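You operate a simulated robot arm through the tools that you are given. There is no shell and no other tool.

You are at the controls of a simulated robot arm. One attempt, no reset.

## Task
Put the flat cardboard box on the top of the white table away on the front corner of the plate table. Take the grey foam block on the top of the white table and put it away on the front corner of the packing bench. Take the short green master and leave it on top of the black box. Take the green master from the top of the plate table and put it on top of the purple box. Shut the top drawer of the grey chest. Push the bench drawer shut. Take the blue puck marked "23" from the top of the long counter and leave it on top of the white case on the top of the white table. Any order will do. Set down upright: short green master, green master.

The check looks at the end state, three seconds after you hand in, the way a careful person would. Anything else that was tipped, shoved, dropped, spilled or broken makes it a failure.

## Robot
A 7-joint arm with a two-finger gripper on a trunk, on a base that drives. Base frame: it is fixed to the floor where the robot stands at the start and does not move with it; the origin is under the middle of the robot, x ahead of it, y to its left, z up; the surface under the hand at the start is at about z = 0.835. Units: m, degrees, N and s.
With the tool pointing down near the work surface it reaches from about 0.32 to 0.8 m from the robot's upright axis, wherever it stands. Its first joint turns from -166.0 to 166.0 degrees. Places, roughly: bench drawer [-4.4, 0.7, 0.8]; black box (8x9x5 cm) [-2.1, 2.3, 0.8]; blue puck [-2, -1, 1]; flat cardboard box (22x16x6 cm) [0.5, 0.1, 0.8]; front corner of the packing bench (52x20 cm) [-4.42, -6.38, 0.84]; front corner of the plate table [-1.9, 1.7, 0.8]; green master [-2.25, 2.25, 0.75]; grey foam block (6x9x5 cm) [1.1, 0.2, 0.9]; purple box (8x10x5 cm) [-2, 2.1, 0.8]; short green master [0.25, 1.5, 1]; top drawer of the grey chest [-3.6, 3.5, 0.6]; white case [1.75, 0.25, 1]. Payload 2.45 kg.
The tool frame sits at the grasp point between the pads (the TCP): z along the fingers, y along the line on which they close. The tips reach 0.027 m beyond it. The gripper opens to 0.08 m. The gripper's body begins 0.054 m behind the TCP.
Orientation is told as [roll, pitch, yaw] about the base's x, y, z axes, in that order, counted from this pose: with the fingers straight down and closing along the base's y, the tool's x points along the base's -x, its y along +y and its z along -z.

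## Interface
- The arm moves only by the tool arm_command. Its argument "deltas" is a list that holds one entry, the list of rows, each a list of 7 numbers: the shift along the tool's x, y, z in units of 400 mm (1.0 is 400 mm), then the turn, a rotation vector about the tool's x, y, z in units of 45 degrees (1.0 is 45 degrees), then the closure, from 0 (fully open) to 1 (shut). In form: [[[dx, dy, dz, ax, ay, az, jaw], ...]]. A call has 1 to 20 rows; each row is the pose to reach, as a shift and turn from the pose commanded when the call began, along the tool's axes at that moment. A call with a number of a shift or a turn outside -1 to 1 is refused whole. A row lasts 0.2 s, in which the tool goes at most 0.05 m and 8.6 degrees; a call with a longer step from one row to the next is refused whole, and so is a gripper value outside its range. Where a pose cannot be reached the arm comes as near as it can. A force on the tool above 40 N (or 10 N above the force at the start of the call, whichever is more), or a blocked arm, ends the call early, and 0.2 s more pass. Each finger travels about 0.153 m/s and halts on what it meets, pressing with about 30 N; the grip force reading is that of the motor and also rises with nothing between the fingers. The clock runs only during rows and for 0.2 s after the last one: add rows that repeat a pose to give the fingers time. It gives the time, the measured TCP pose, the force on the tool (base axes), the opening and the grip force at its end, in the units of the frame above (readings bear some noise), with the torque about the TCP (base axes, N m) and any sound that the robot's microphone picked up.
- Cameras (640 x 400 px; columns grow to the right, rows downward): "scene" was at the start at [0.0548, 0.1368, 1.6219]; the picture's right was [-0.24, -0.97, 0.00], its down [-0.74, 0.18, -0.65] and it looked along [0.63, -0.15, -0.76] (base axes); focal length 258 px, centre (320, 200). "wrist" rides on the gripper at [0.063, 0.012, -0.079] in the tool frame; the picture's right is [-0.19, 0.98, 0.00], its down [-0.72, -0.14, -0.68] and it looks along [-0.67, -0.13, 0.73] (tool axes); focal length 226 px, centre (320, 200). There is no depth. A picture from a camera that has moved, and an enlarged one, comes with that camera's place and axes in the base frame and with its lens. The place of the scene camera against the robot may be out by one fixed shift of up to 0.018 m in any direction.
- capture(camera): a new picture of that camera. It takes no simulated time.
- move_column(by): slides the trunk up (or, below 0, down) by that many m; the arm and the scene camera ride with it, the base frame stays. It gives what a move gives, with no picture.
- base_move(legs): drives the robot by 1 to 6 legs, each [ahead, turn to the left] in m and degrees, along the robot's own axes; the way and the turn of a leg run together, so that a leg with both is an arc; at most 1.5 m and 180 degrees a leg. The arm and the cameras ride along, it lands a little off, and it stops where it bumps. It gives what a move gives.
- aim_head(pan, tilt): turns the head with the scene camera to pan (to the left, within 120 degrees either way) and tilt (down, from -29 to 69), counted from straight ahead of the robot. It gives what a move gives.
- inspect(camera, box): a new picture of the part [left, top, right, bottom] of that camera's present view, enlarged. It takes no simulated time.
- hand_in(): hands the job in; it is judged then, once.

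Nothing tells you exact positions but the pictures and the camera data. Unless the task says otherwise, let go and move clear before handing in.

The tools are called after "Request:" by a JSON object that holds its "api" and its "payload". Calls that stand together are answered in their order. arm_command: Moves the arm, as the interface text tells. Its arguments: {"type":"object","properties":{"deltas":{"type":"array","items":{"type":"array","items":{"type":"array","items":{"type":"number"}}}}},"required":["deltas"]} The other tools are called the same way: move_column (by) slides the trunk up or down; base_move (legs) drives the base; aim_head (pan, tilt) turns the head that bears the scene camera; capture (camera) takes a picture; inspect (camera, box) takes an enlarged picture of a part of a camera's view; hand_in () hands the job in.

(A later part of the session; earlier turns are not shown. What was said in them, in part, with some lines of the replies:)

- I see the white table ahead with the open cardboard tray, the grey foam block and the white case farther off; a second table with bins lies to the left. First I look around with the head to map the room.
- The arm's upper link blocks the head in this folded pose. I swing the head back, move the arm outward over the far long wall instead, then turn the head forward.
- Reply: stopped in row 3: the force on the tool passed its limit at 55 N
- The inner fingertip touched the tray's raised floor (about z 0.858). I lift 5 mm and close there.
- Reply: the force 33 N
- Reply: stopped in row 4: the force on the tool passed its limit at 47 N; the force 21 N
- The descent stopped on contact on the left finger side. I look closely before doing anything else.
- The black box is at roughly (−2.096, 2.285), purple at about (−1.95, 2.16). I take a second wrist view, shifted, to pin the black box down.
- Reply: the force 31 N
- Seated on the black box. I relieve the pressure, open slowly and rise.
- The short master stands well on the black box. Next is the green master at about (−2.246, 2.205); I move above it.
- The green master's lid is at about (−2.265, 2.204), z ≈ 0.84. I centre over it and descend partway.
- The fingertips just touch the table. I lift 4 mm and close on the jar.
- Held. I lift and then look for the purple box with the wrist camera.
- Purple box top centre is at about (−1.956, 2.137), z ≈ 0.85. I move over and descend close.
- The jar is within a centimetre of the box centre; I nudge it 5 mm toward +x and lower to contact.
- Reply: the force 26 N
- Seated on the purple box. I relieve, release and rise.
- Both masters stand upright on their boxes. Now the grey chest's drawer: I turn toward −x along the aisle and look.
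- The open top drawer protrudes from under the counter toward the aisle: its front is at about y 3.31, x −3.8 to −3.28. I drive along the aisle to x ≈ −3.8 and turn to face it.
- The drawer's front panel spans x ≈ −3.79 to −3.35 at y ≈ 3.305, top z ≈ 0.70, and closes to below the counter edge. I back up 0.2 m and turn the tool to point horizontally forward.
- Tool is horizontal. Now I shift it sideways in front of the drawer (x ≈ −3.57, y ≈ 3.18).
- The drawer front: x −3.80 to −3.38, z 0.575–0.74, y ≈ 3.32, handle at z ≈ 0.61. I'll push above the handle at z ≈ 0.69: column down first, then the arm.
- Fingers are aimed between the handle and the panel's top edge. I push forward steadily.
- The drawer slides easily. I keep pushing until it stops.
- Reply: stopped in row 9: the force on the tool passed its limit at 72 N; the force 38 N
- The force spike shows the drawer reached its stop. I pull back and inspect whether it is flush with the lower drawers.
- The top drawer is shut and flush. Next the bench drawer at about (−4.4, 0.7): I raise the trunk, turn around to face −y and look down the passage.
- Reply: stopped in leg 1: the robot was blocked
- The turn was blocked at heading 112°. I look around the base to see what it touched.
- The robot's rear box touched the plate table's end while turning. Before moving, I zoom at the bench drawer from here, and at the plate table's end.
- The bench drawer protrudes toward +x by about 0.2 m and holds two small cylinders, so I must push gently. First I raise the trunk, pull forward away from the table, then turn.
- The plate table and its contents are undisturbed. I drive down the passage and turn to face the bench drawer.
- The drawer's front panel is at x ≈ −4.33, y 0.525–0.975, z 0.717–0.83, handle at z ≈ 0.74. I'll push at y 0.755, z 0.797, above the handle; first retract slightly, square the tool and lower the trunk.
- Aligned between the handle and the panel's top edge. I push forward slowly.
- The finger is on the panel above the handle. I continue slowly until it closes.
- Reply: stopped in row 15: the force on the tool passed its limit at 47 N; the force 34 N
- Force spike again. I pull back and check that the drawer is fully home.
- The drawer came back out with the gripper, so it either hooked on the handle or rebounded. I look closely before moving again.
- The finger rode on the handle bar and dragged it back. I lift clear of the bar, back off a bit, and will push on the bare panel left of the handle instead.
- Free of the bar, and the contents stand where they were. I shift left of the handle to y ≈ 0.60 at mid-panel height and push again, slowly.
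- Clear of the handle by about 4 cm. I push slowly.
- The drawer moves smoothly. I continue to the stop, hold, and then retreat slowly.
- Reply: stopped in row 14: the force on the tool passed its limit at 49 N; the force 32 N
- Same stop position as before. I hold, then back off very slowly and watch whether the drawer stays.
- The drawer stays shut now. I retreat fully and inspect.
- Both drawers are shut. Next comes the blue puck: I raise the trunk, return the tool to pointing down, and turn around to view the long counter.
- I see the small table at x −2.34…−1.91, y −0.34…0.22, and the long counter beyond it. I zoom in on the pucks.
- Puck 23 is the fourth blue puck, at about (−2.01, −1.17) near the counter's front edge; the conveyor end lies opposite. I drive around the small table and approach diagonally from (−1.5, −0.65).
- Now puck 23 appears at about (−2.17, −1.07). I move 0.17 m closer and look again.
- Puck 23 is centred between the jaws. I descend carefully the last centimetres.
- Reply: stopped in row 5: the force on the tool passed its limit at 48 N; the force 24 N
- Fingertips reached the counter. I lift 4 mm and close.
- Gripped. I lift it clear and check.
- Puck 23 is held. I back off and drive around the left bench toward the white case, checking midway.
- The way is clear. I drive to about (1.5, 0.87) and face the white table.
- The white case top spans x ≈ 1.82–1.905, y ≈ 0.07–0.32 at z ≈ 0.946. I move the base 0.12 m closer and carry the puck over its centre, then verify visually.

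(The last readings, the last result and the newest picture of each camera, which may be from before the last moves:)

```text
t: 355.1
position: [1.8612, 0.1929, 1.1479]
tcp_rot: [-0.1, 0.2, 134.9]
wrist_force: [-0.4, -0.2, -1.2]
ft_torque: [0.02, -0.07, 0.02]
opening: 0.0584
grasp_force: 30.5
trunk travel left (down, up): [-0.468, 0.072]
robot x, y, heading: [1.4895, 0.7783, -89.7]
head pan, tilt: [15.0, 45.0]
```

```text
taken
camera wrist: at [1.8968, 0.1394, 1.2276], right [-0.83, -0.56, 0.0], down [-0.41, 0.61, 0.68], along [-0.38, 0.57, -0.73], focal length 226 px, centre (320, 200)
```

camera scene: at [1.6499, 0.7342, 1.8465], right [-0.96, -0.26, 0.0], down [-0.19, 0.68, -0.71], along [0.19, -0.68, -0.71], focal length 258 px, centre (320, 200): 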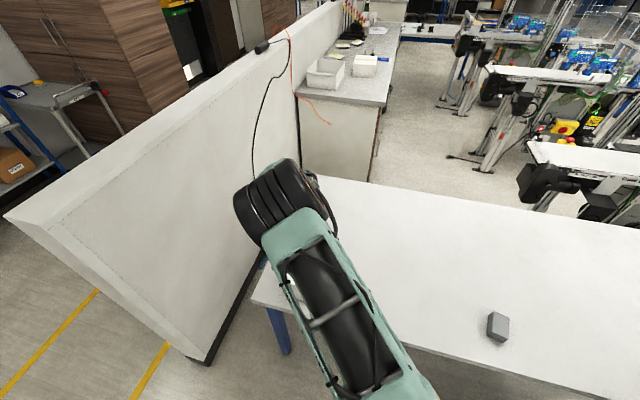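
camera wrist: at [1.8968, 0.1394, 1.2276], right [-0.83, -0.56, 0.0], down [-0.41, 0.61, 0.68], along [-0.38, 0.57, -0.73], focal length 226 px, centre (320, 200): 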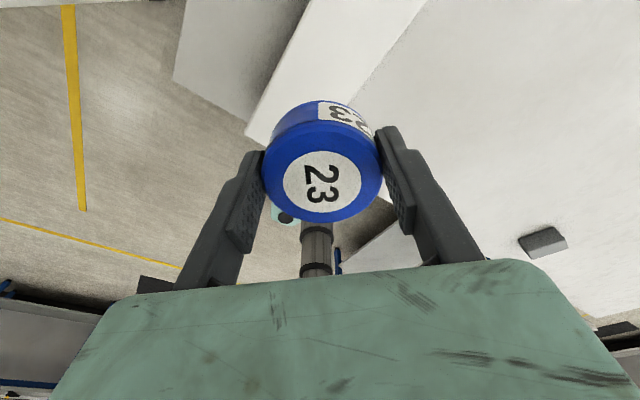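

The wrist view confirms the case's top edges (x 1.808–1.90, end at y 0.315). I correct by 6 mm and lower to just above it.

Request:
{"api": "arm_command", "payload": {"deltas": [[[-0.011, 0.011, 0.1, 0, 0, 0, 1], [-0.011, 0.011, 0.2, 0, 0, 0, 1], [-0.011, 0.011, 0.3, 0, 0, 0, 1], [-0.011, 0.011, 0.37, 0, 0, 0, 1], [-0.011, 0.011, 0.37, 0, 0, 0, 1]]]}}

Request:
{"api": "capture", "payload": {"camera": "wrist"}}

```text
t: 356.3
position: [1.8562, 0.1944, 1.0004]
tcp_rot: [-0.1, 0.2, 134.8]
wrist_force: [-0.6, 0.4, -0.3]
ft_torque: [-0.01, 0.01, 0.02]
opening: 0.0585
grasp_force: 30.0
trunk travel left (down, up): [-0.468, 0.072]
robot x, y, heading: [1.4891, 0.777, -89.7]
head pan, tilt: [15.0, 45.0]
```

```text
taken
camera wrist: at [1.8919, 0.1399, 1.0798], right [-0.83, -0.56, 0.0], down [-0.41, 0.61, 0.68], along [-0.38, 0.57, -0.73], focal length 226 px, centre (320, 200)
```

wrist: 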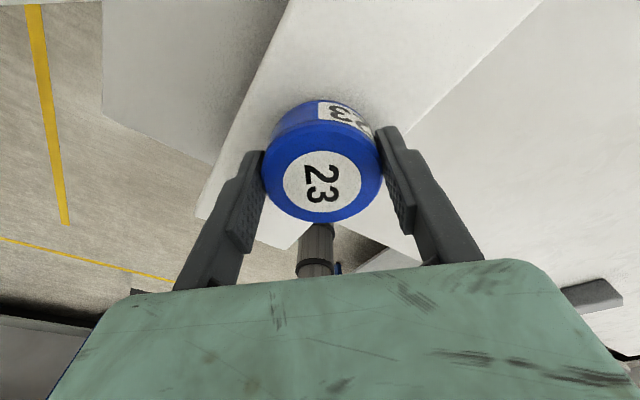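

Well placed above the case (top z ≈ 0.948). I lower in small steps.

Request:
{"api": "arm_command", "payload": {"deltas": [[[0, 0, 0.01, 0, 0, 0, 1], [0, 0, 0.02, 0, 0, 0, 1], [0, 0, 0.03, 0, 0, 0, 1], [0, 0, 0.036, 0, 0, 0, 1]]]}}

Request:
{"api": "arm_command", "payload": {"deltas": [[[0, 0, 0.005, 0, 0, 0, 1], [0, 0, 0.01, 0, 0, 0, 1]]]}}

```text
t: 357.3
position: [1.8562, 0.1953, 0.9882]
tcp_rot: [0.0, 0.6, 135.0]
wrist_force: [2.6, -3.4, 30.0]
ft_torque: [0.01, -0.03, 0.01]
opening: 0.0587
grasp_force: 29.4
trunk travel left (down, up): [-0.468, 0.072]
robot x, y, heading: [1.4948, 0.778, -90.1]
head pan, tilt: [15.0, 45.0]
```

```text
t: 357.9
position: [1.8578, 0.1919, 0.987]
tcp_rot: [-0.1, 0.7, 135.0]
wrist_force: [-1.6, 3.1, 14.3]
ft_torque: [0.44, 0.12, 0.11]
opening: 0.0584
grasp_force: 29.8
trunk travel left (down, up): [-0.468, 0.072]
robot x, y, heading: [1.491, 0.7776, -89.6]
head pan, tilt: [15.0, 45.0]
stopped in row 2: the force on the tool passed its limit at 42 N (the readings are from after the stop); the commanded pose is now the measured one
```

Contact. I relieve, open slowly and rise.

Request:
{"api": "arm_command", "payload": {"deltas": [[[0, 0, -0.004, 0, 0, 0, 1], [0, 0, -0.004, 0, 0, 0, 1], [0, 0, -0.004, 0, 0, 0, 0.6], [0, 0, -0.004, 0, 0, 0, 0.2], [0, 0, -0.004, 0, 0, 0, 0], [0, 0, -0.004, 0, 0, 0, 0], [0, 0, -0.05, 0, 0, 0, 0], [0, 0, -0.12, 0, 0, 0, 0], [0, 0, -0.24, 0, 0, 0, 0], [0, 0, -0.36, 0, 0, 0, 0], [0, 0, -0.45, 0, 0, 0, 0], [0, 0, -0.45, 0, 0, 0, 0]]]}}

Request:
{"api": "capture", "payload": {"camera": "wrist"}}

```text
t: 360.5
position: [1.8569, 0.1929, 1.164]
tcp_rot: [0.1, 0.4, 135.0]
wrist_force: [0.3, -0.3, -0.3]
ft_torque: [0.0, 0.02, 0.0]
opening: 0.0801
grasp_force: 0.0
trunk travel left (down, up): [-0.468, 0.072]
robot x, y, heading: [1.4908, 0.7761, -89.4]
head pan, tilt: [15.0, 45.0]
```

```text
taken
camera wrist: at [1.8918, 0.1387, 1.244], right [-0.83, -0.56, 0.0], down [-0.41, 0.61, 0.68], along [-0.38, 0.56, -0.74], focal length 226 px, centre (320, 200)
```

wrist: 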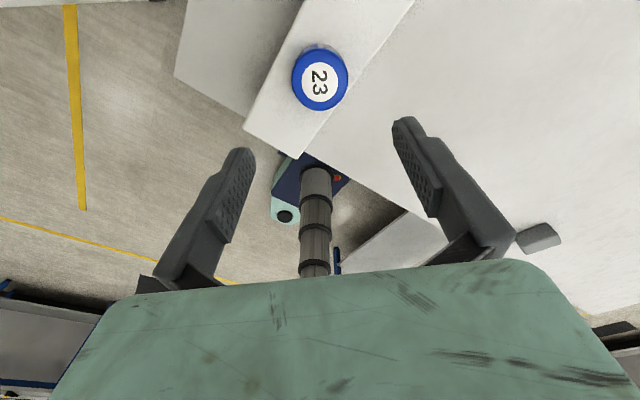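

Puck 23 rests centred on the white case. Now the grey foam block at about (1.12, 0.24): I swing the arm over to it.

Request:
{"api": "arm_command", "payload": {"deltas": [[[-0.083, 0.076, 0, 0, 0, 0, 0], [-0.166, 0.1525, 0, 0, 0, 0, 0], [-0.249, 0.229, 0, 0, 0, 0, 0], [-0.331, 0.305, 0, 0, 0, 0, 0], [-0.414, 0.381, 0, 0, 0, 0, 0], [-0.497, 0.4575, 0, 0, 0, 0, 0], [-0.58, 0.534, 0, 0, 0, 0, 0], [-0.663, 0.61, 0, 0, 0, 0, 0], [-0.663, 0.61, 0, 0, 0, 0, 0]]]}}

Request:
{"api": "arm_command", "payload": {"deltas": [[[-0.083, 0.076, 0, 0, 0, 0, 0], [-0.166, 0.1525, 0, 0, 0, 0, 0], [-0.249, 0.229, 0, 0, 0, 0, 0], [-0.331, 0.305, 0, 0, 0, 0, 0], [-0.414, 0.381, 0, 0, 0, 0, 0], [-0.497, 0.4575, 0, 0, 0, 0, 0], [-0.497, 0.4575, 0, 0, 0, 0, 0]]]}}

Request:
{"api": "capture", "payload": {"camera": "wrist"}}

Request:
{"api": "capture", "payload": {"camera": "scene"}}

```text
t: 362.5
position: [1.4959, 0.2101, 1.163]
tcp_rot: [0.0, 0.5, 135.1]
wrist_force: [1.1, -0.5, 0.7]
ft_torque: [0.0, 0.04, 0.02]
opening: 0.0801
grasp_force: 0.0
trunk travel left (down, up): [-0.468, 0.072]
robot x, y, heading: [1.4901, 0.7775, -89.7]
head pan, tilt: [15.0, 45.0]
```

```text
t: 364.1
position: [1.2265, 0.2207, 1.1607]
tcp_rot: [-0.1, 0.6, 135.0]
wrist_force: [0.0, -1.3, -0.9]
ft_torque: [0.01, 0.03, 0.01]
opening: 0.0799
grasp_force: 0.0
trunk travel left (down, up): [-0.468, 0.072]
robot x, y, heading: [1.4899, 0.7802, -89.8]
head pan, tilt: [15.0, 45.0]
```

```text
taken
camera wrist: at [1.2625, 0.166, 1.241], right [-0.83, -0.56, 0.0], down [-0.41, 0.61, 0.68], along [-0.38, 0.56, -0.74], focal length 226 px, centre (320, 200)
```

wrist: 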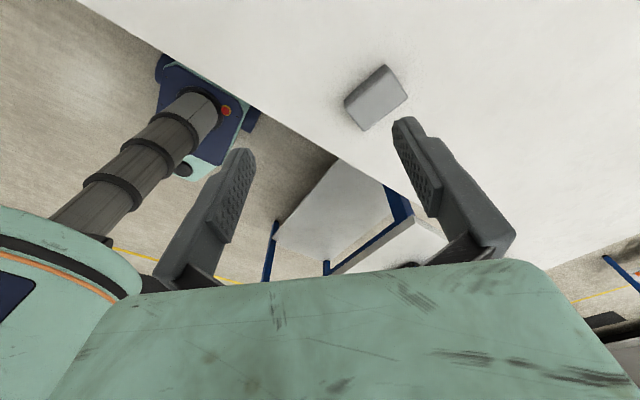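

```text
taken
camera scene: at [1.6517, 0.7343, 1.8463], right [-0.96, -0.26, 0.0], down [-0.19, 0.68, -0.71], along [0.19, -0.68, -0.71], focal length 258 px, centre (320, 200)
```

scene: 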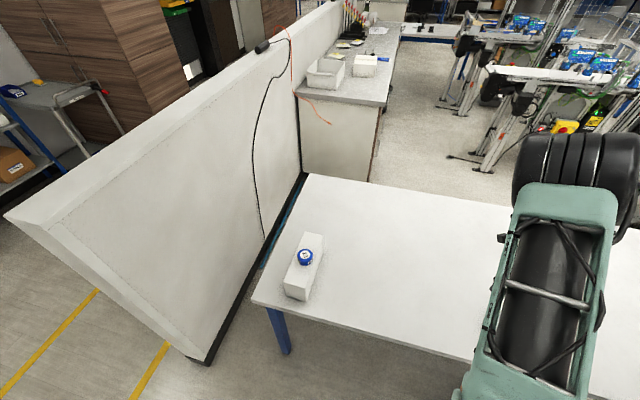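

Request:
{"api": "inspect", "payload": {"camera": "wrist", "box": [320, 45, 440, 145]}}

Request:
{"api": "inspect", "payload": {"camera": "scene", "box": [260, 210, 360, 310]}}

```text
4.00 times, centred on (380, 95) of wrist
camera zoom: at [1.2625, 0.166, 1.241], right [-0.83, -0.56, 0.0], down [-0.41, 0.61, 0.68], along [-0.38, 0.56, -0.74], focal length 904 px, centre (80, 620)
```

zoom: 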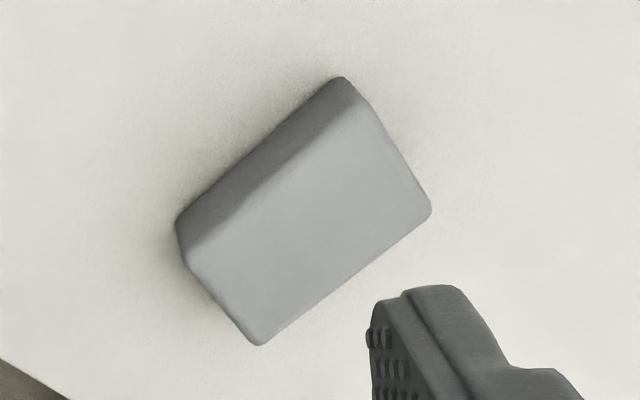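

```text
4.00 times, centred on (310, 260) of scene
camera zoom: at [1.6517, 0.7343, 1.8463], right [-0.96, -0.26, 0.0], down [-0.19, 0.68, -0.71], along [0.19, -0.68, -0.71], focal length 1034 px, centre (360, -40)
```

zoom: 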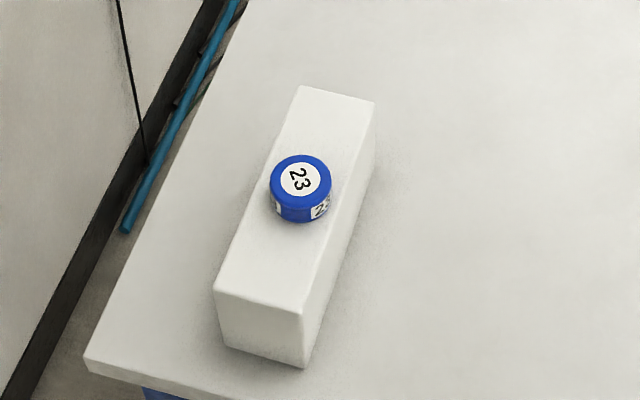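

Puck looks good. The foam block is centred at about (1.118, 0.225), long side at ~79°; I turn the jaws (124° back toward neutral) to close across its 6 cm side.

Request:
{"api": "arm_command", "payload": {"deltas": [[[-0.033, 0.031, 0, 0, 0, -0.1667, 0], [-0.066, 0.062, 0, 0, 0, -0.3333, 0], [-0.1, 0.093, 0, 0, 0, -0.5, 0], [-0.133, 0.123, 0, 0, 0, -0.6667, 0], [-0.166, 0.154, 0, 0, 0, -0.8333, 0], [-0.199, 0.185, 0, 0, 0, -1.0, 0], [-0.199, 0.185, 0, 0, 0, -1.0, 0]]]}}

Request:
{"api": "arm_command", "payload": {"deltas": [[[0, 0, 0, 0, 0, -0.1667, 0], [0, 0, 0, 0, 0, -0.3333, 0], [0, 0, 0, 0, 0, -0.5, 0], [0, 0, 0, 0, 0, -0.6667, 0], [0, 0, 0, 0, 0, -0.8333, 0], [0, 0, 0, 0, 0, -1.0, 0], [0, 0, 0, 0, 0, -1.0, 0]]]}}

Request:
{"api": "arm_command", "payload": {"deltas": [[[0, 0, 0.04, 0, 0, -0.155, 0], [0, 0, 0.08, 0, 0, -0.31, 0], [0, 0, 0.12, 0, 0, -0.465, 0], [0, 0, 0.16, 0, 0, -0.62, 0], [0, 0, 0.2, 0, 0, -0.767, 0], [0, 0, 0.2, 0, 0, -0.767, 0]]]}}

Request:
{"api": "capture", "payload": {"camera": "wrist"}}

```text
t: 365.7
position: [1.1185, 0.2245, 1.16]
tcp_rot: [0.3, 0.3, -179.9]
wrist_force: [-0.3, 0.3, -0.5]
ft_torque: [-0.01, 0.01, -0.01]
opening: 0.0801
grasp_force: 0.1
trunk travel left (down, up): [-0.468, 0.072]
robot x, y, heading: [1.49, 0.783, -89.8]
head pan, tilt: [15.0, 45.0]
```

```text
t: 367.3
position: [1.1178, 0.2235, 1.1604]
tcp_rot: [0.4, 0.0, -134.9]
wrist_force: [-0.4, -0.4, 0.7]
ft_torque: [0.0, 0.0, -0.03]
opening: 0.0797
grasp_force: 0.1
trunk travel left (down, up): [-0.468, 0.072]
robot x, y, heading: [1.4889, 0.7781, -89.6]
head pan, tilt: [15.0, 45.0]
```

```text
t: 368.7
position: [1.1177, 0.2233, 1.0797]
tcp_rot: [0.4, -0.3, -100.4]
wrist_force: [0.9, 1.2, -1.4]
ft_torque: [-0.03, 0.01, 0.05]
opening: 0.0801
grasp_force: 0.0
trunk travel left (down, up): [-0.468, 0.072]
robot x, y, heading: [1.489, 0.7789, -89.5]
head pan, tilt: [15.0, 45.0]
```

```text
taken
camera wrist: at [1.1411, 0.2838, 1.1587], right [0.93, -0.37, 0.01], down [-0.27, -0.68, 0.68], along [-0.25, -0.64, -0.73], focal length 226 px, centre (320, 200)
```

wrist: 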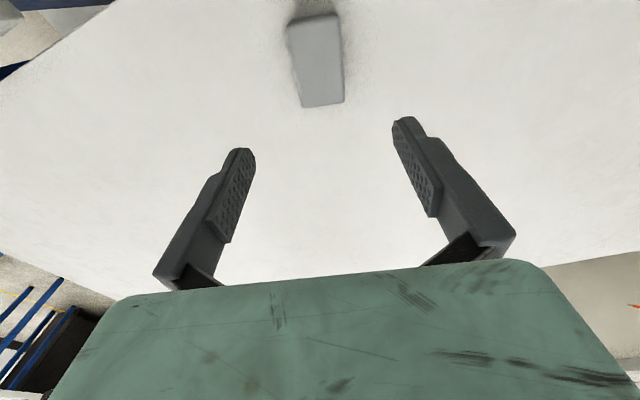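

The block is aligned with the jaws. I shift about 1 cm and descend near it.

Request:
{"api": "arm_command", "payload": {"deltas": [[[0.012, -0.008, 0.08, 0, 0, 0, 0], [0.025, -0.008, 0.16, 0, 0, 0, 0], [0.025, -0.008, 0.25, 0, 0, 0, 0], [0.025, -0.008, 0.35, 0, 0, 0, 0], [0.025, -0.008, 0.35, 0, 0, 0, 0]]]}}

Request:
{"api": "capture", "payload": {"camera": "wrist"}}

```text
t: 369.9
position: [1.1189, 0.2333, 0.9399]
tcp_rot: [0.4, -0.3, -100.5]
wrist_force: [-0.4, 0.0, 0.1]
ft_torque: [0.02, 0.01, 0.0]
opening: 0.0798
grasp_force: 0.1
trunk travel left (down, up): [-0.468, 0.072]
robot x, y, heading: [1.4912, 0.7778, -89.7]
head pan, tilt: [15.0, 45.0]
```

```text
taken
camera wrist: at [1.141, 0.2925, 1.0194], right [0.93, -0.37, 0.01], down [-0.27, -0.68, 0.68], along [-0.25, -0.64, -0.73], focal length 226 px, centre (320, 200)
```

wrist: 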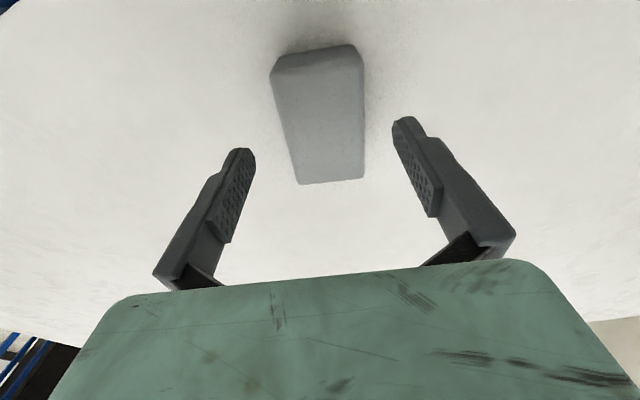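

Centred. I descend and close on the block.

Request:
{"api": "arm_command", "payload": {"deltas": [[[0, 0.003, 0.06, 0, 0, 0, 0], [0, 0.003, 0.12, 0, 0, 0, 0], [0, 0.003, 0.155, 0, 0, 0, 0], [0, 0.003, 0.16, 0, 0, 0, 0], [0, 0.003, 0.16, 0, 0, 0, 0.3], [0, 0.003, 0.16, 0, 0, 0, 0.7], [0, 0.003, 0.16, 0, 0, 0, 1], [0, 0.003, 0.16, 0, 0, 0, 1]]]}}

Request:
{"api": "capture", "payload": {"camera": "wrist"}}

```text
t: 371.7
position: [1.12, 0.2323, 0.8756]
tcp_rot: [0.4, -0.3, -100.5]
wrist_force: [-0.1, 0.7, -1.2]
ft_torque: [0.02, 0.01, 0.0]
opening: 0.054
grasp_force: 30.0
trunk travel left (down, up): [-0.468, 0.072]
robot x, y, heading: [1.4893, 0.7758, -89.8]
head pan, tilt: [15.0, 45.0]
```

```text
taken
camera wrist: at [1.1422, 0.2932, 0.9552], right [0.93, -0.37, 0.01], down [-0.27, -0.68, 0.68], along [-0.25, -0.64, -0.73], focal length 226 px, centre (320, 200)
```

wrist: 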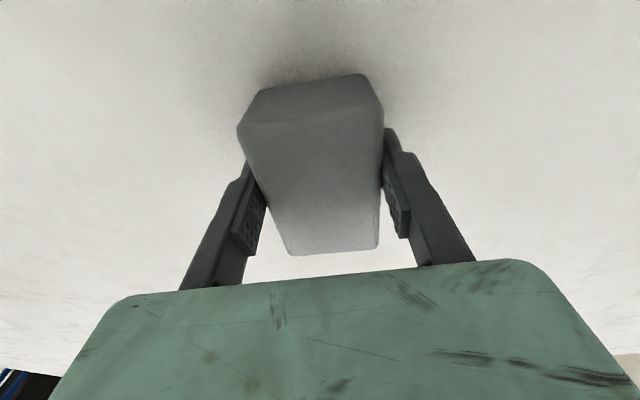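

Gripped (54 mm). I lift it and check the hold.

Request:
{"api": "arm_command", "payload": {"deltas": [[[0, 0, -0.03, 0, 0, 0, 1], [0, 0, -0.1, 0, 0, 0, 1], [0, 0, -0.2, 0, 0, 0, 1], [0, 0, -0.32, 0, 0, 0, 1], [0, 0, -0.44, 0, 0, 0, 1], [0, 0, -0.56, 0, 0, 0, 1], [0, 0, -0.68, 0, 0, 0, 1], [0, 0, -0.7, 0, 0, 0, 1], [0, 0, -0.7, 0, 0, 0, 1]]]}}

Request:
{"api": "capture", "payload": {"camera": "wrist"}}

```text
t: 373.7
position: [1.1173, 0.2351, 1.1572]
tcp_rot: [0.5, -0.3, -100.4]
wrist_force: [-0.1, 0.9, -0.4]
ft_torque: [-0.02, 0.0, -0.03]
opening: 0.0542
grasp_force: 29.6
trunk travel left (down, up): [-0.468, 0.072]
robot x, y, heading: [1.486, 0.775, -89.7]
head pan, tilt: [15.0, 45.0]
```

```text
taken
camera wrist: at [1.1402, 0.2946, 1.236], right [0.93, -0.37, 0.01], down [-0.27, -0.68, 0.68], along [-0.25, -0.64, -0.73], focal length 226 px, centre (320, 200)
```

wrist: 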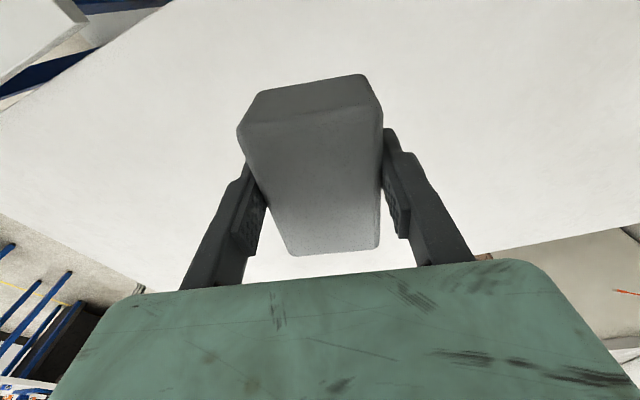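

The foam block is held. I centre the arm, back out from the table and head for the packing bench, which lies far beyond the long counter.

Request:
{"api": "arm_command", "payload": {"deltas": [[[0.021, 0.114, 0, 0, 0, 0, 1], [0.042, 0.229, 0, 0, 0, 0, 1], [0.063, 0.343, 0, 0, 0, 0, 1], [0.084, 0.457, 0, 0, 0, 0, 1], [0.105, 0.572, 0, 0, 0, 0, 1], [0.126, 0.686, 0, 0, 0, 0, 1], [0.147, 0.8, 0, 0, 0, 0, 1], [0.168, 0.915, 0, 0, 0, 0, 1], [0.168, 0.915, 0, 0, 0, 0, 1]]]}}

Request:
{"api": "base_move", "payload": {"legs": [[-1.35, 0], [0, -90], [1.4, 0], [0.4, 0], [0, 72]]}}

Request:
{"api": "aim_head", "payload": {"pan": 0, "tilt": 25}}

Request:
{"api": "capture", "payload": {"camera": "scene"}}

```text
t: 375.7
position: [1.4891, 0.2345, 1.1594]
tcp_rot: [0.4, -0.1, -100.7]
wrist_force: [0.9, 0.0, 0.0]
ft_torque: [-0.04, -0.04, 0.02]
opening: 0.0538
grasp_force: 29.8
trunk travel left (down, up): [-0.468, 0.072]
robot x, y, heading: [1.4892, 0.7799, -89.6]
head pan, tilt: [15.0, 45.0]
```

```text
t: 398.2
position: [-0.4843, 1.6339, 1.1597]
tcp_rot: [0.4, -0.3, -119.8]
wrist_force: [0.1, -0.4, -0.3]
ft_torque: [-0.01, -0.02, -0.01]
opening: 0.0539
grasp_force: 29.9
trunk travel left (down, up): [-0.468, 0.072]
robot x, y, heading: [-0.3019, 2.1449, -109.0]
head pan, tilt: [15.0, 45.0]
```

```text
t: 399.0
position: [-0.4847, 1.6321, 1.1597]
tcp_rot: [0.5, -0.2, -119.8]
wrist_force: [0.8, -0.3, -0.1]
ft_torque: [0.0, -0.03, 0.03]
opening: 0.0536
grasp_force: 29.2
trunk travel left (down, up): [-0.468, 0.072]
robot x, y, heading: [-0.3082, 2.1441, -108.9]
head pan, tilt: [0.0, 25.0]
```

```text
taken
camera scene: at [-0.1958, 2.0452, 1.8769], right [-0.95, 0.33, 0.0], down [0.14, 0.4, -0.91], along [-0.3, -0.86, -0.42], focal length 258 px, centre (320, 200)
```

scene: 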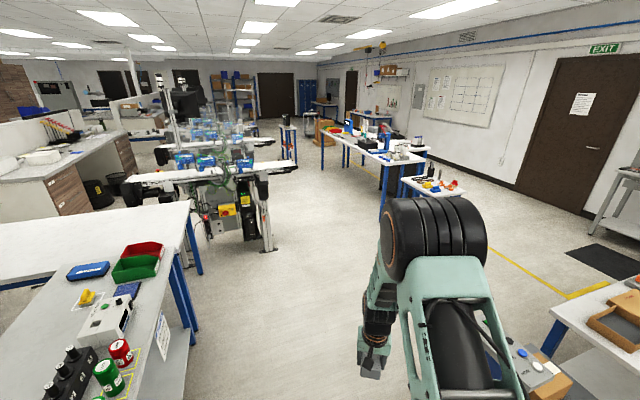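

Clear corridor. I drive to about (−1.5, −0.2) and look down the aisle.

Request:
{"api": "base_move", "payload": {"legs": [[0, -8.1], [1.4, 0], [1.2, 0], [0, 27]]}}

Request:
{"api": "aim_head", "payload": {"pan": 0, "tilt": 35}}

Request:
{"api": "capture", "payload": {"camera": "scene"}}

```text
t: 413.7
position: [-1.5121, -0.7111, 1.1596]
tcp_rot: [0.4, -0.3, -101.4]
wrist_force: [0.6, -0.3, 0.7]
ft_torque: [0.0, 0.01, -0.01]
opening: 0.0534
grasp_force: 29.9
trunk travel left (down, up): [-0.468, 0.072]
robot x, y, heading: [-1.5002, -0.1697, -90.3]
head pan, tilt: [0.0, 25.0]
```

```text
t: 414.5
position: [-1.5105, -0.7111, 1.1583]
tcp_rot: [0.3, -0.2, -101.4]
wrist_force: [-0.5, 0.5, -0.8]
ft_torque: [0.0, 0.01, 0.02]
opening: 0.0536
grasp_force: 30.1
trunk travel left (down, up): [-0.468, 0.072]
robot x, y, heading: [-1.5051, -0.1683, -90.1]
head pan, tilt: [0.0, 35.0]
```

```text
taken
camera scene: at [-1.3634, -0.2232, 1.8612], right [-1.0, 0.01, 0.0], down [0.0, 0.57, -0.82], along [-0.01, -0.82, -0.57], focal length 258 px, centre (320, 200)
```

scene: 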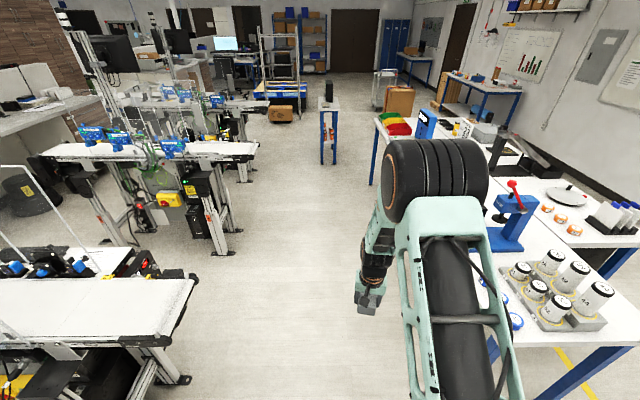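

The aisle is about 1.2 m wide here; farther on there is a narrow table at about (−1.5, −3.9). I drive down to y ≈ −2.8 and look again.

Request:
{"api": "base_move", "payload": {"legs": [[0, 2.1], [1.4, 0], [1.2, 0]]}}

Request:
{"api": "capture", "payload": {"camera": "scene"}}

Request:
{"api": "aim_head", "payload": {"pan": -35, "tilt": 25}}

Request:
{"api": "capture", "payload": {"camera": "scene"}}

```text
t: 427.5
position: [-1.412, -3.3024, 1.1595]
tcp_rot: [0.4, -0.2, -98.6]
wrist_force: [-0.8, 0.1, -0.1]
ft_torque: [0.02, -0.01, -0.02]
opening: 0.0536
grasp_force: 30.0
trunk travel left (down, up): [-0.468, 0.072]
robot x, y, heading: [-1.426, -2.7597, -87.6]
head pan, tilt: [0.0, 35.0]
```

```text
taken
camera scene: at [-1.2868, -2.8075, 1.8612], right [-1.0, -0.04, 0.0], down [-0.02, 0.57, -0.82], along [0.03, -0.82, -0.57], focal length 258 px, centre (320, 200)
```

scene: 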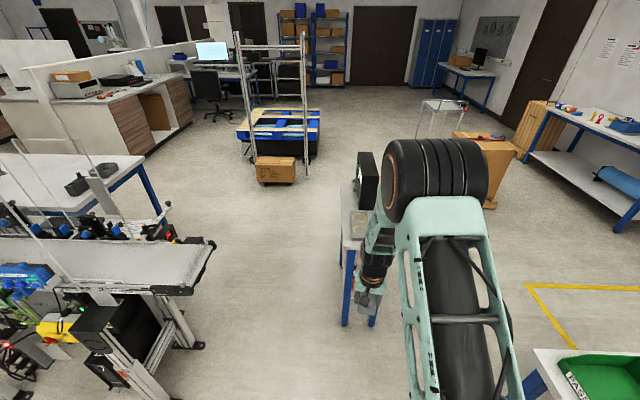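

```text
t: 428.5
position: [-1.4111, -3.303, 1.1602]
tcp_rot: [0.4, -0.1, -98.5]
wrist_force: [-0.6, -0.3, -0.3]
ft_torque: [0.01, 0.0, 0.02]
opening: 0.0537
grasp_force: 30.9
trunk travel left (down, up): [-0.468, 0.072]
robot x, y, heading: [-1.4321, -2.7579, -87.6]
head pan, tilt: [-35.0, 25.0]
```

```text
taken
camera scene: at [-1.3401, -2.7966, 1.8769], right [-0.84, 0.54, 0.0], down [0.23, 0.36, -0.91], along [-0.49, -0.76, -0.42], focal length 258 px, centre (320, 200)
```

scene: 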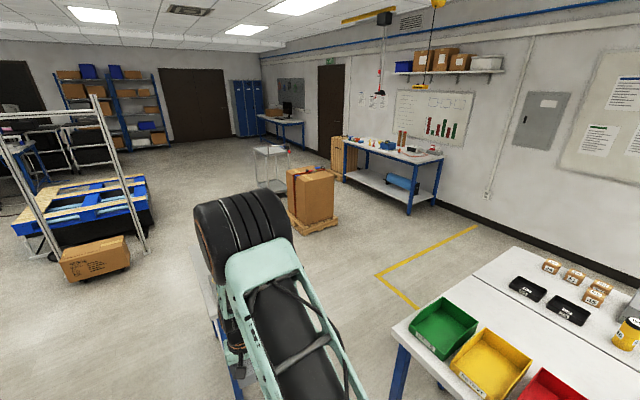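

I can see the packing bench at the right wall (front edge x ≈ −4.4), a boxed pallet at (−2.8, −5.4) and a cart behind it. The passage left of the narrow table is about 0.76 m wide; I go through its middle.

Request:
{"api": "base_move", "payload": {"legs": [[0, 35.6], [0.75, 0], [0, -38]]}}

Request:
{"api": "aim_head", "payload": {"pan": 0, "tilt": 50}}

Request:
{"api": "capture", "payload": {"camera": "scene"}}

```text
t: 436.1
position: [-0.9664, -3.8905, 1.1604]
tcp_rot: [0.4, -0.1, -100.3]
wrist_force: [0.2, -0.9, -1.7]
ft_torque: [0.01, -0.03, -0.02]
opening: 0.0536
grasp_force: 29.7
trunk travel left (down, up): [-0.468, 0.072]
robot x, y, heading: [-0.9634, -3.3469, -89.5]
head pan, tilt: [-35.0, 25.0]
```

```text
t: 437.1
position: [-0.9653, -3.8908, 1.1598]
tcp_rot: [0.3, -0.2, -100.4]
wrist_force: [-0.5, 0.1, 0.3]
ft_torque: [0.02, -0.01, -0.02]
opening: 0.0538
grasp_force: 30.0
trunk travel left (down, up): [-0.468, 0.072]
robot x, y, heading: [-0.9667, -3.3441, -89.5]
head pan, tilt: [0.0, 50.0]
```

```text
taken
camera scene: at [-0.8264, -3.3882, 1.8395], right [-1.0, -0.01, 0.0], down [-0.01, 0.77, -0.64], along [0.0, -0.64, -0.77], focal length 258 px, centre (320, 200)
```

scene: 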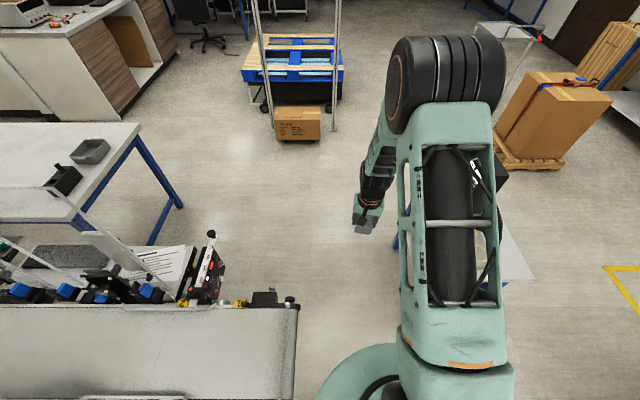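

Request:
{"api": "aim_head", "payload": {"pan": -62, "tilt": 40}}

Request:
{"api": "capture", "payload": {"camera": "scene"}}

Request:
{"api": "capture", "payload": {"camera": "wrist"}}

```text
t: 438.4
position: [-0.9663, -3.89, 1.1597]
tcp_rot: [0.3, -0.3, -100.4]
wrist_force: [0.7, -0.5, -0.1]
ft_torque: [0.0, 0.02, 0.03]
opening: 0.0537
grasp_force: 30.2
trunk travel left (down, up): [-0.468, 0.072]
robot x, y, heading: [-0.9665, -3.348, -89.8]
head pan, tilt: [-62.0, 40.0]
```

```text
taken
camera scene: at [-0.9017, -3.3518, 1.8536], right [-0.48, 0.88, 0.0], down [0.56, 0.31, -0.77], along [-0.67, -0.37, -0.64], focal length 258 px, centre (320, 200)
```

scene: 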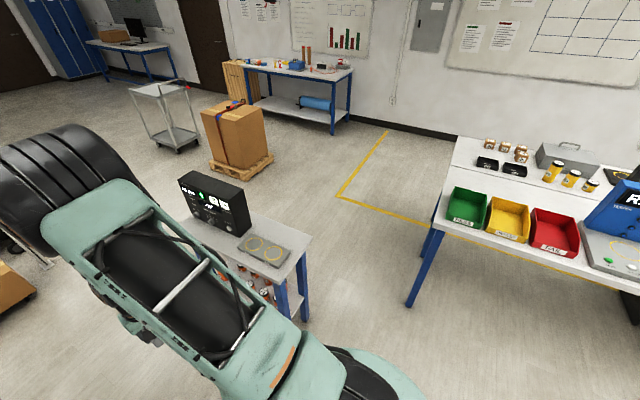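

```text
taken
camera wrist: at [-0.9428, -3.83, 1.2384], right [0.93, -0.37, 0.01], down [-0.27, -0.68, 0.68], along [-0.25, -0.64, -0.73], focal length 226 px, centre (320, 200)
```

wrist: 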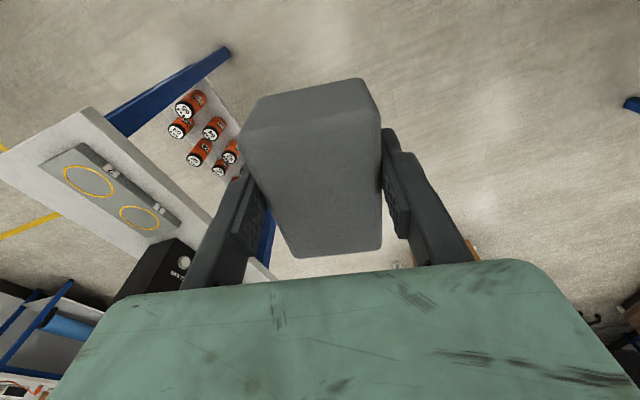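

The robot's body at table height is only the slim column, and the legs leave about 1 m at floor level, so this passage is fine. I drive through, then west around the pallet.

Request:
{"api": "base_move", "payload": {"legs": [[0.7, 0], [0.7, 0], [0, -90]]}}

Request:
{"api": "aim_head", "payload": {"pan": 15, "tilt": 30}}

Request:
{"api": "capture", "payload": {"camera": "scene"}}

```text
t: 449.7
position: [-1.4952, -4.747, 1.16]
tcp_rot: [0.4, -0.2, 169.0]
wrist_force: [0.0, 0.2, 0.4]
ft_torque: [0.04, 0.0, 0.0]
opening: 0.0537
grasp_force: 29.5
trunk travel left (down, up): [-0.468, 0.072]
robot x, y, heading: [-0.9528, -4.7526, 179.8]
head pan, tilt: [-62.0, 40.0]
```

```text
t: 451.2
position: [-1.4962, -4.7475, 1.1594]
tcp_rot: [0.4, -0.1, 169.0]
wrist_force: [0.1, -0.5, 0.1]
ft_torque: [0.02, 0.04, 0.01]
opening: 0.054
grasp_force: 30.3
trunk travel left (down, up): [-0.468, 0.072]
robot x, y, heading: [-0.95, -4.7502, 179.8]
head pan, tilt: [15.0, 30.0]
```

```text
taken
camera scene: at [-1.0224, -4.9003, 1.869], right [-0.26, 0.97, 0.0], down [0.48, 0.13, -0.87], along [-0.84, -0.22, -0.5], focal length 258 px, centre (320, 200)
```

scene: 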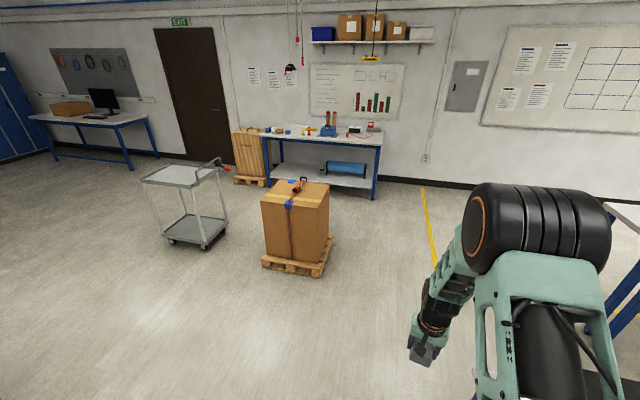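

Request:
{"api": "inspect", "payload": {"camera": "scene", "box": [230, 100, 400, 210]}}

```text
3.64 times, centred on (315, 155) of scene
camera zoom: at [-1.0224, -4.9003, 1.869], right [-0.26, 0.97, 0.0], down [0.48, 0.13, -0.87], along [-0.84, -0.22, -0.5], focal length 940 px, centre (338, 364)
```

zoom: 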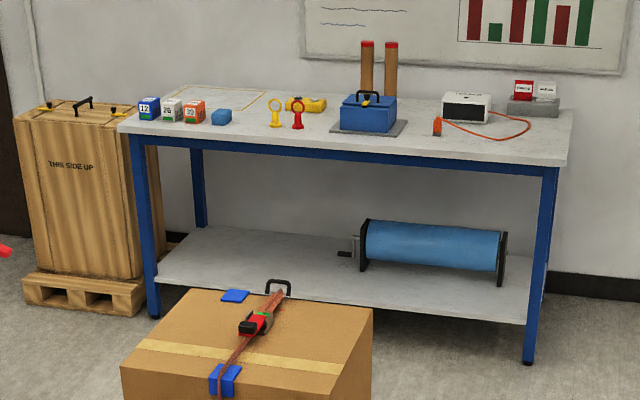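

The packing bench's front edge is at x ≈ −4.30, y from −6.65 to −4.96; small dice stand near its front-left corner. I drive west along y −4.75, then south to stand in front of that corner.

Request:
{"api": "base_move", "payload": {"legs": [[1.4, 0], [1.42, 0], [0, 90], [1.0, 0]]}}

Request:
{"api": "aim_head", "payload": {"pan": 0, "tilt": 40}}

Request:
{"api": "capture", "payload": {"camera": "scene"}}

Request:
{"api": "aim_head", "payload": {"pan": -40, "tilt": 35}}

Request:
{"api": "capture", "payload": {"camera": "scene"}}

```text
t: 473.6
position: [-3.775, -6.296, 1.1588]
tcp_rot: [0.4, -0.2, -100.1]
wrist_force: [-0.1, -0.6, -0.7]
ft_torque: [0.05, -0.02, -0.03]
opening: 0.0537
grasp_force: 30.2
trunk travel left (down, up): [-0.468, 0.072]
robot x, y, heading: [-3.7762, -5.7522, -89.1]
head pan, tilt: [15.0, 30.0]
```

```text
t: 474.3
position: [-3.7743, -6.2965, 1.1598]
tcp_rot: [0.4, -0.2, -100.0]
wrist_force: [0.1, -0.6, -0.2]
ft_torque: [0.01, -0.01, 0.0]
opening: 0.0537
grasp_force: 30.3
trunk travel left (down, up): [-0.468, 0.072]
robot x, y, heading: [-3.7784, -5.7501, -89.3]
head pan, tilt: [0.0, 40.0]
```

```text
taken
camera scene: at [-3.6377, -5.8021, 1.8537], right [-1.0, -0.01, 0.0], down [-0.01, 0.64, -0.77], along [0.01, -0.77, -0.64], focal length 258 px, centre (320, 200)
```

scene: 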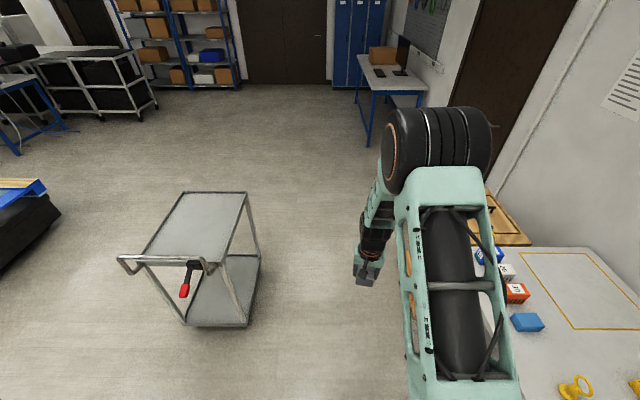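

```text
t: 475.4
position: [-3.7753, -6.2961, 1.1594]
tcp_rot: [0.4, -0.1, -100.1]
wrist_force: [-0.4, 0.3, 0.3]
ft_torque: [-0.03, -0.02, -0.02]
opening: 0.0533
grasp_force: 29.3
trunk travel left (down, up): [-0.468, 0.072]
robot x, y, heading: [-3.778, -5.7529, -89.5]
head pan, tilt: [-40.0, 35.0]
```

```text
taken
camera scene: at [-3.6945, -5.7852, 1.8612], right [-0.77, 0.63, 0.0], down [0.36, 0.44, -0.82], along [-0.52, -0.63, -0.57], focal length 258 px, centre (320, 200)
```

scene: 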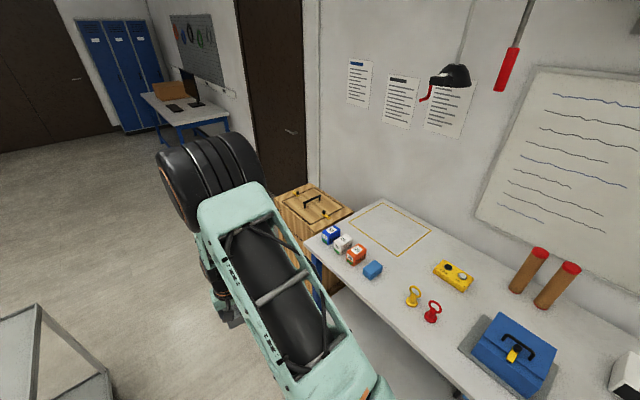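

I see the free spots: dice and a blue block line the front-left edge, with free bench just right of the blue block (y ≈ −6.17) still inside the marked 52×20 cm corner area. I move up and face the bench for a closer look.

Request:
{"api": "base_move", "payload": {"legs": [[0.45, 0], [0, -90.5]]}}

Request:
{"api": "aim_head", "payload": {"pan": 15, "tilt": 45}}

Request:
{"api": "capture", "payload": {"camera": "scene"}}

Request:
{"api": "capture", "payload": {"camera": "wrist"}}

```text
t: 482.1
position: [-4.3153, -6.1892, 1.1597]
tcp_rot: [0.4, -0.2, 168.4]
wrist_force: [-0.5, 0.6, -0.7]
ft_torque: [-0.05, 0.01, 0.0]
opening: 0.0536
grasp_force: 30.4
trunk travel left (down, up): [-0.468, 0.072]
robot x, y, heading: [-3.772, -6.2016, 179.3]
head pan, tilt: [-40.0, 35.0]
```

```text
t: 483.3
position: [-4.3153, -6.189, 1.1578]
tcp_rot: [0.4, -0.3, 168.3]
wrist_force: [0.3, 0.1, -1.6]
ft_torque: [0.03, -0.01, -0.01]
opening: 0.0538
grasp_force: 29.8
trunk travel left (down, up): [-0.468, 0.072]
robot x, y, heading: [-3.7746, -6.2058, 179.1]
head pan, tilt: [15.0, 45.0]
```

```text
taken
camera scene: at [-3.8353, -6.3465, 1.8464], right [-0.24, 0.97, 0.0], down [0.69, 0.17, -0.71], along [-0.69, -0.17, -0.71], focal length 258 px, centre (320, 200)
```

scene: 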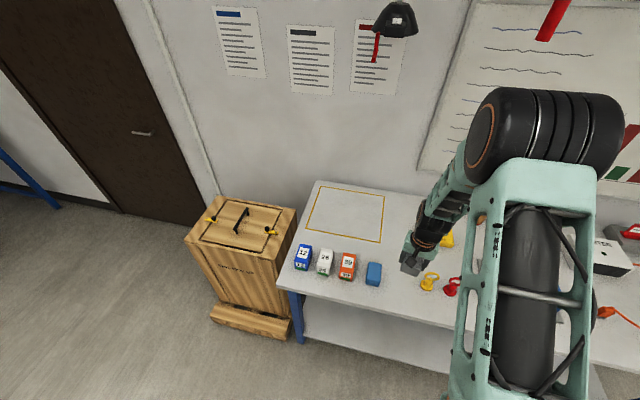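

```text
taken
camera wrist: at [-4.2556, -6.2146, 1.2384], right [-0.39, -0.92, 0.01], down [-0.67, 0.29, 0.68], along [-0.63, 0.26, -0.73], focal length 226 px, centre (320, 200)
```

wrist: 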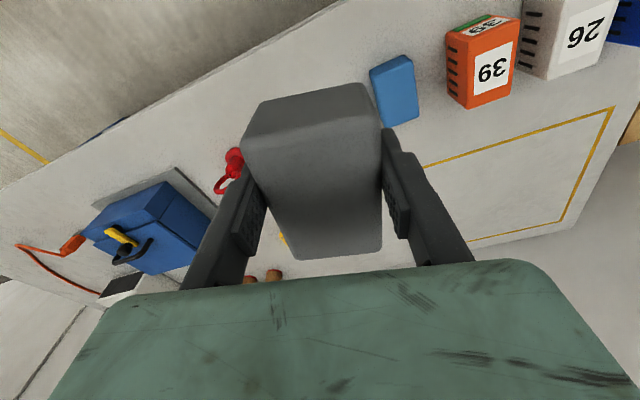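

Request:
{"api": "inspect", "payload": {"camera": "scene", "box": [270, 180, 470, 320]}}

Request:
{"api": "inspect", "payload": {"camera": "wrist", "box": [340, 0, 560, 140]}}

```text
2.86 times, centred on (370, 250) of scene
camera zoom: at [-3.8353, -6.3465, 1.8464], right [-0.24, 0.97, 0.0], down [0.69, 0.17, -0.71], along [-0.69, -0.17, -0.71], focal length 739 px, centre (177, 57)
```

zoom: 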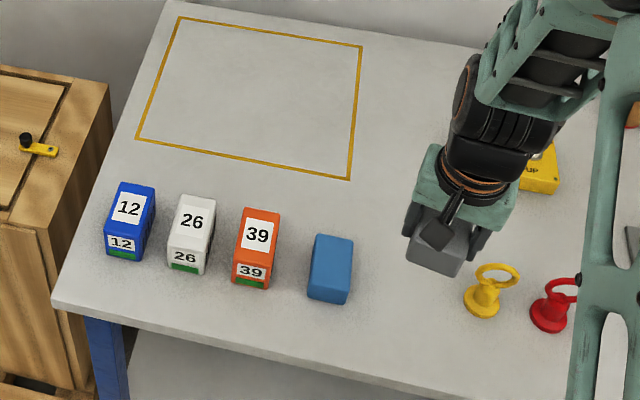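

```text
2.86 times, centred on (450, 70) of wrist
camera zoom: at [-4.2556, -6.2146, 1.2384], right [-0.39, -0.92, 0.01], down [-0.67, 0.29, 0.68], along [-0.63, 0.26, -0.73], focal length 646 px, centre (-51, 571)
```

zoom: 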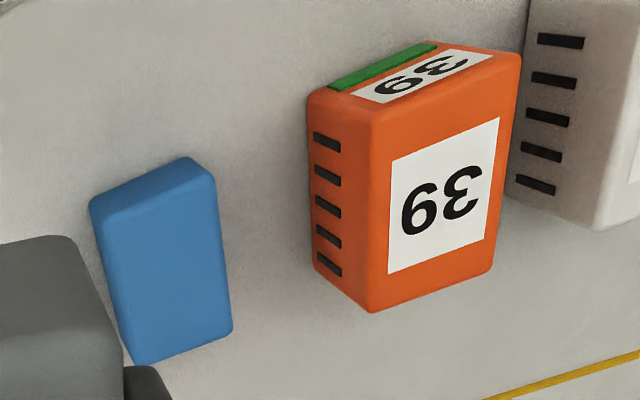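

Free spot between the blue block (right edge y ≈ −6.232) and the yellow stand (y ≈ −6.067). I'll set the foam at (−4.385, −6.157), squared to the bench. I move above it and lower partway.

Request:
{"api": "arm_command", "payload": {"deltas": [[[-0.06, -0.013, 0, 0, 0, -0.09, 1], [-0.12, -0.026, 0, 0, 0, -0.18, 1], [-0.187, -0.04, 0.05, 0, 0, -0.26, 1], [-0.187, -0.04, 0.15, 0, 0, -0.26, 1], [-0.187, -0.04, 0.25, 0, 0, -0.26, 1], [-0.187, -0.04, 0.35, 0, 0, -0.26, 1], [-0.187, -0.04, 0.45, 0, 0, -0.26, 1], [-0.187, -0.04, 0.45, 0, 0, -0.26, 1]]]}}

Request:
{"api": "capture", "payload": {"camera": "wrist"}}

Request:
{"api": "inspect", "payload": {"camera": "scene", "box": [270, 180, 470, 320]}}

```text
t: 485.1
position: [-4.388, -6.1604, 0.9794]
tcp_rot: [0.4, -0.2, 180.0]
wrist_force: [0.4, -0.5, -0.3]
ft_torque: [-0.02, 0.0, -0.02]
opening: 0.0535
grasp_force: 30.2
trunk travel left (down, up): [-0.468, 0.072]
robot x, y, heading: [-3.7714, -6.2011, 179.2]
head pan, tilt: [15.0, 45.0]
```

```text
taken
camera wrist: at [-4.3235, -6.1726, 1.0588], right [-0.19, -0.98, 0.01], down [-0.71, 0.15, 0.69], along [-0.67, 0.13, -0.73], focal length 226 px, centre (320, 200)
```

wrist: 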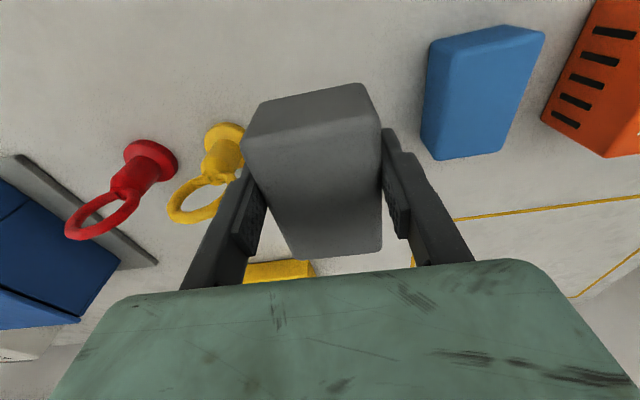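

```text
2.86 times, centred on (370, 250) of scene
camera zoom: at [-3.8346, -6.3467, 1.8465], right [-0.24, 0.97, 0.0], down [0.69, 0.17, -0.71], along [-0.69, -0.17, -0.71], focal length 739 px, centre (177, 57)
```

zoom: 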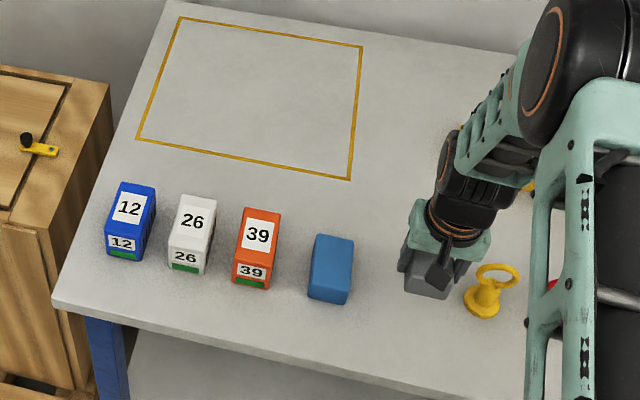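

Clearances are good; I shift 7 mm away from the yellow stand and lower to the bench.

Request:
{"api": "arm_command", "payload": {"deltas": [[[0, 0.0175, 0.07, 0, 0, 0, 1], [0, 0.0175, 0.14, 0, 0, 0, 1], [0, 0.0175, 0.2, 0, 0, 0, 1], [0, 0.0175, 0.22, 0, 0, 0, 1], [0, 0.0175, 0.23, 0, 0, 0, 1]]]}}

Request:
{"api": "capture", "payload": {"camera": "wrist"}}

```text
t: 486.3
position: [-4.3868, -6.1675, 0.8899]
tcp_rot: [0.4, -0.4, 180.1]
wrist_force: [5.0, -1.3, 25.8]
ft_torque: [0.41, -0.2, -0.03]
opening: 0.0538
grasp_force: 30.1
trunk travel left (down, up): [-0.468, 0.072]
robot x, y, heading: [-3.7714, -6.2003, 179.1]
head pan, tilt: [15.0, 45.0]
```

```text
taken
camera wrist: at [-4.3233, -6.18, 0.9688], right [-0.19, -0.98, 0.01], down [-0.71, 0.15, 0.69], along [-0.67, 0.13, -0.73], focal length 226 px, centre (320, 200)
```

wrist: 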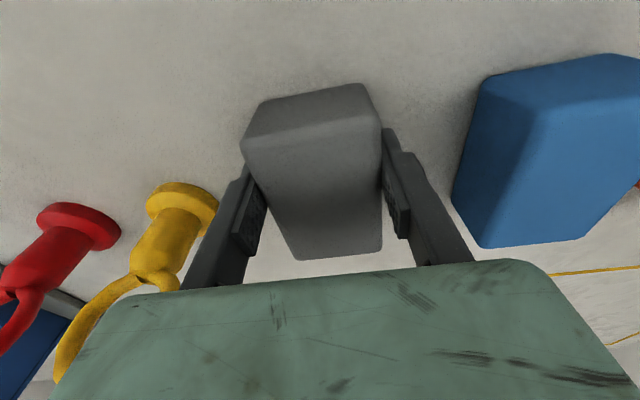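

Seated on the bench. I relieve pressure, open just enough and rise straight up.

Request:
{"api": "arm_command", "payload": {"deltas": [[[0, 0, -0.005, 0, 0, 0, 1], [0, 0, -0.005, 0, 0, 0, 0.7], [0, 0, -0.005, 0, 0, 0, 0.4], [0, 0, -0.005, 0, 0, 0, 0.12], [0, 0, -0.005, 0, 0, 0, 0.12], [0, 0, -0.005, 0, 0, 0, 0.12], [0, 0, -0.04, 0, 0, 0, 0.12], [0, 0, -0.1, 0, 0, 0, 0.12], [0, 0, -0.2, 0, 0, 0, 0.12], [0, 0, -0.32, 0, 0, 0, 0.12], [0, 0, -0.44, 0, 0, 0, 0.12], [0, 0, -0.56, 0, 0, 0, 0.12], [0, 0, -0.65, 0, 0, 0, 0.12], [0, 0, -0.65, 0, 0, 0, 0.12]]]}}

Request:
{"api": "capture", "payload": {"camera": "wrist"}}

Request:
{"api": "inspect", "payload": {"camera": "scene", "box": [270, 180, 470, 320]}}

```text
t: 489.3
position: [-4.3859, -6.1658, 1.1482]
tcp_rot: [0.4, -0.3, 180.0]
wrist_force: [0.3, 0.1, 0.4]
ft_torque: [0.0, -0.03, -0.02]
opening: 0.0704
grasp_force: 0.1
trunk travel left (down, up): [-0.468, 0.072]
robot x, y, heading: [-3.7757, -6.2014, 179.4]
head pan, tilt: [15.0, 45.0]
```

```text
taken
camera wrist: at [-4.3228, -6.1782, 1.2272], right [-0.19, -0.98, 0.01], down [-0.71, 0.15, 0.68], along [-0.67, 0.13, -0.73], focal length 226 px, centre (320, 200)
```

wrist: 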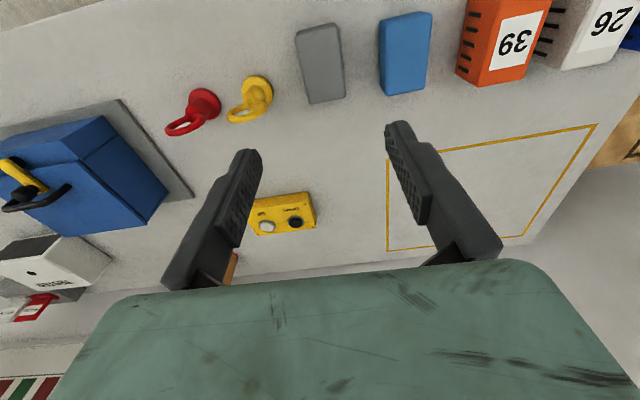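

```text
2.86 times, centred on (370, 250) of scene
camera zoom: at [-3.8359, -6.3465, 1.8463], right [-0.24, 0.97, 0.0], down [0.69, 0.17, -0.71], along [-0.69, -0.17, -0.71], focal length 739 px, centre (177, 57)
```

zoom: 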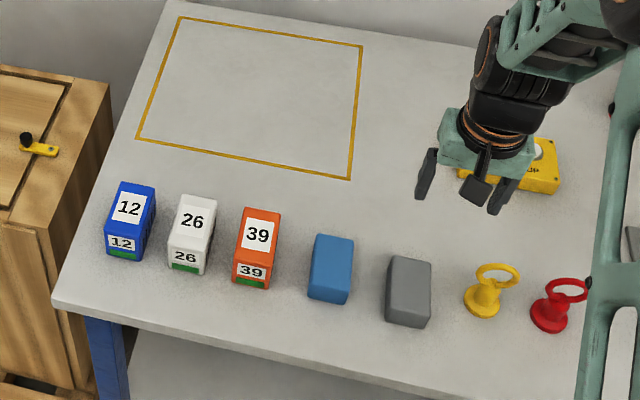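

The grey foam block now stands in line with the other items on the packing bench's front corner, released and with the gripper well clear. The tray, both masters, both drawers and the puck were all checked earlier, so I hand in.

Request:
{"api": "hand_in", "payload": {}}

```text
The job is handed in.
```

The job is handed in. All seven parts are done; I checked each one in the camera pictures as I finished it, but did not go back for a second look at the end.

- **Flat cardboard box:** it sits on the free patch at the plate table's front corner, beside the box marked "FRAGILE".
- **Grey foam block:** it stands on the packing bench's front corner, in line with the three numbered boxes and the blue block. It is near the right-hand end of the 52x20 cm area, because those items already fill most of it.
- **Short green master:** it is upright on the black box.
- **Green master:** it is upright on the purple box.
- **Grey chest:** the top drawer is shut and flush with the one below.
- **Bench drawer:** it is shut. On the first try the gripper caught the handle and pulled the drawer back out, so I pushed again to the left of the handle and it stayed. The two small rings inside were still upright when I last saw them, before the second push.
- **Blue puck "23":** it rests centred on the white case.

The rear of the robot bumped the end of the plate table once while turning. The pictures afterwards showed nothing moved or tipped on it. The gripper is open and raised clear of the foam block.
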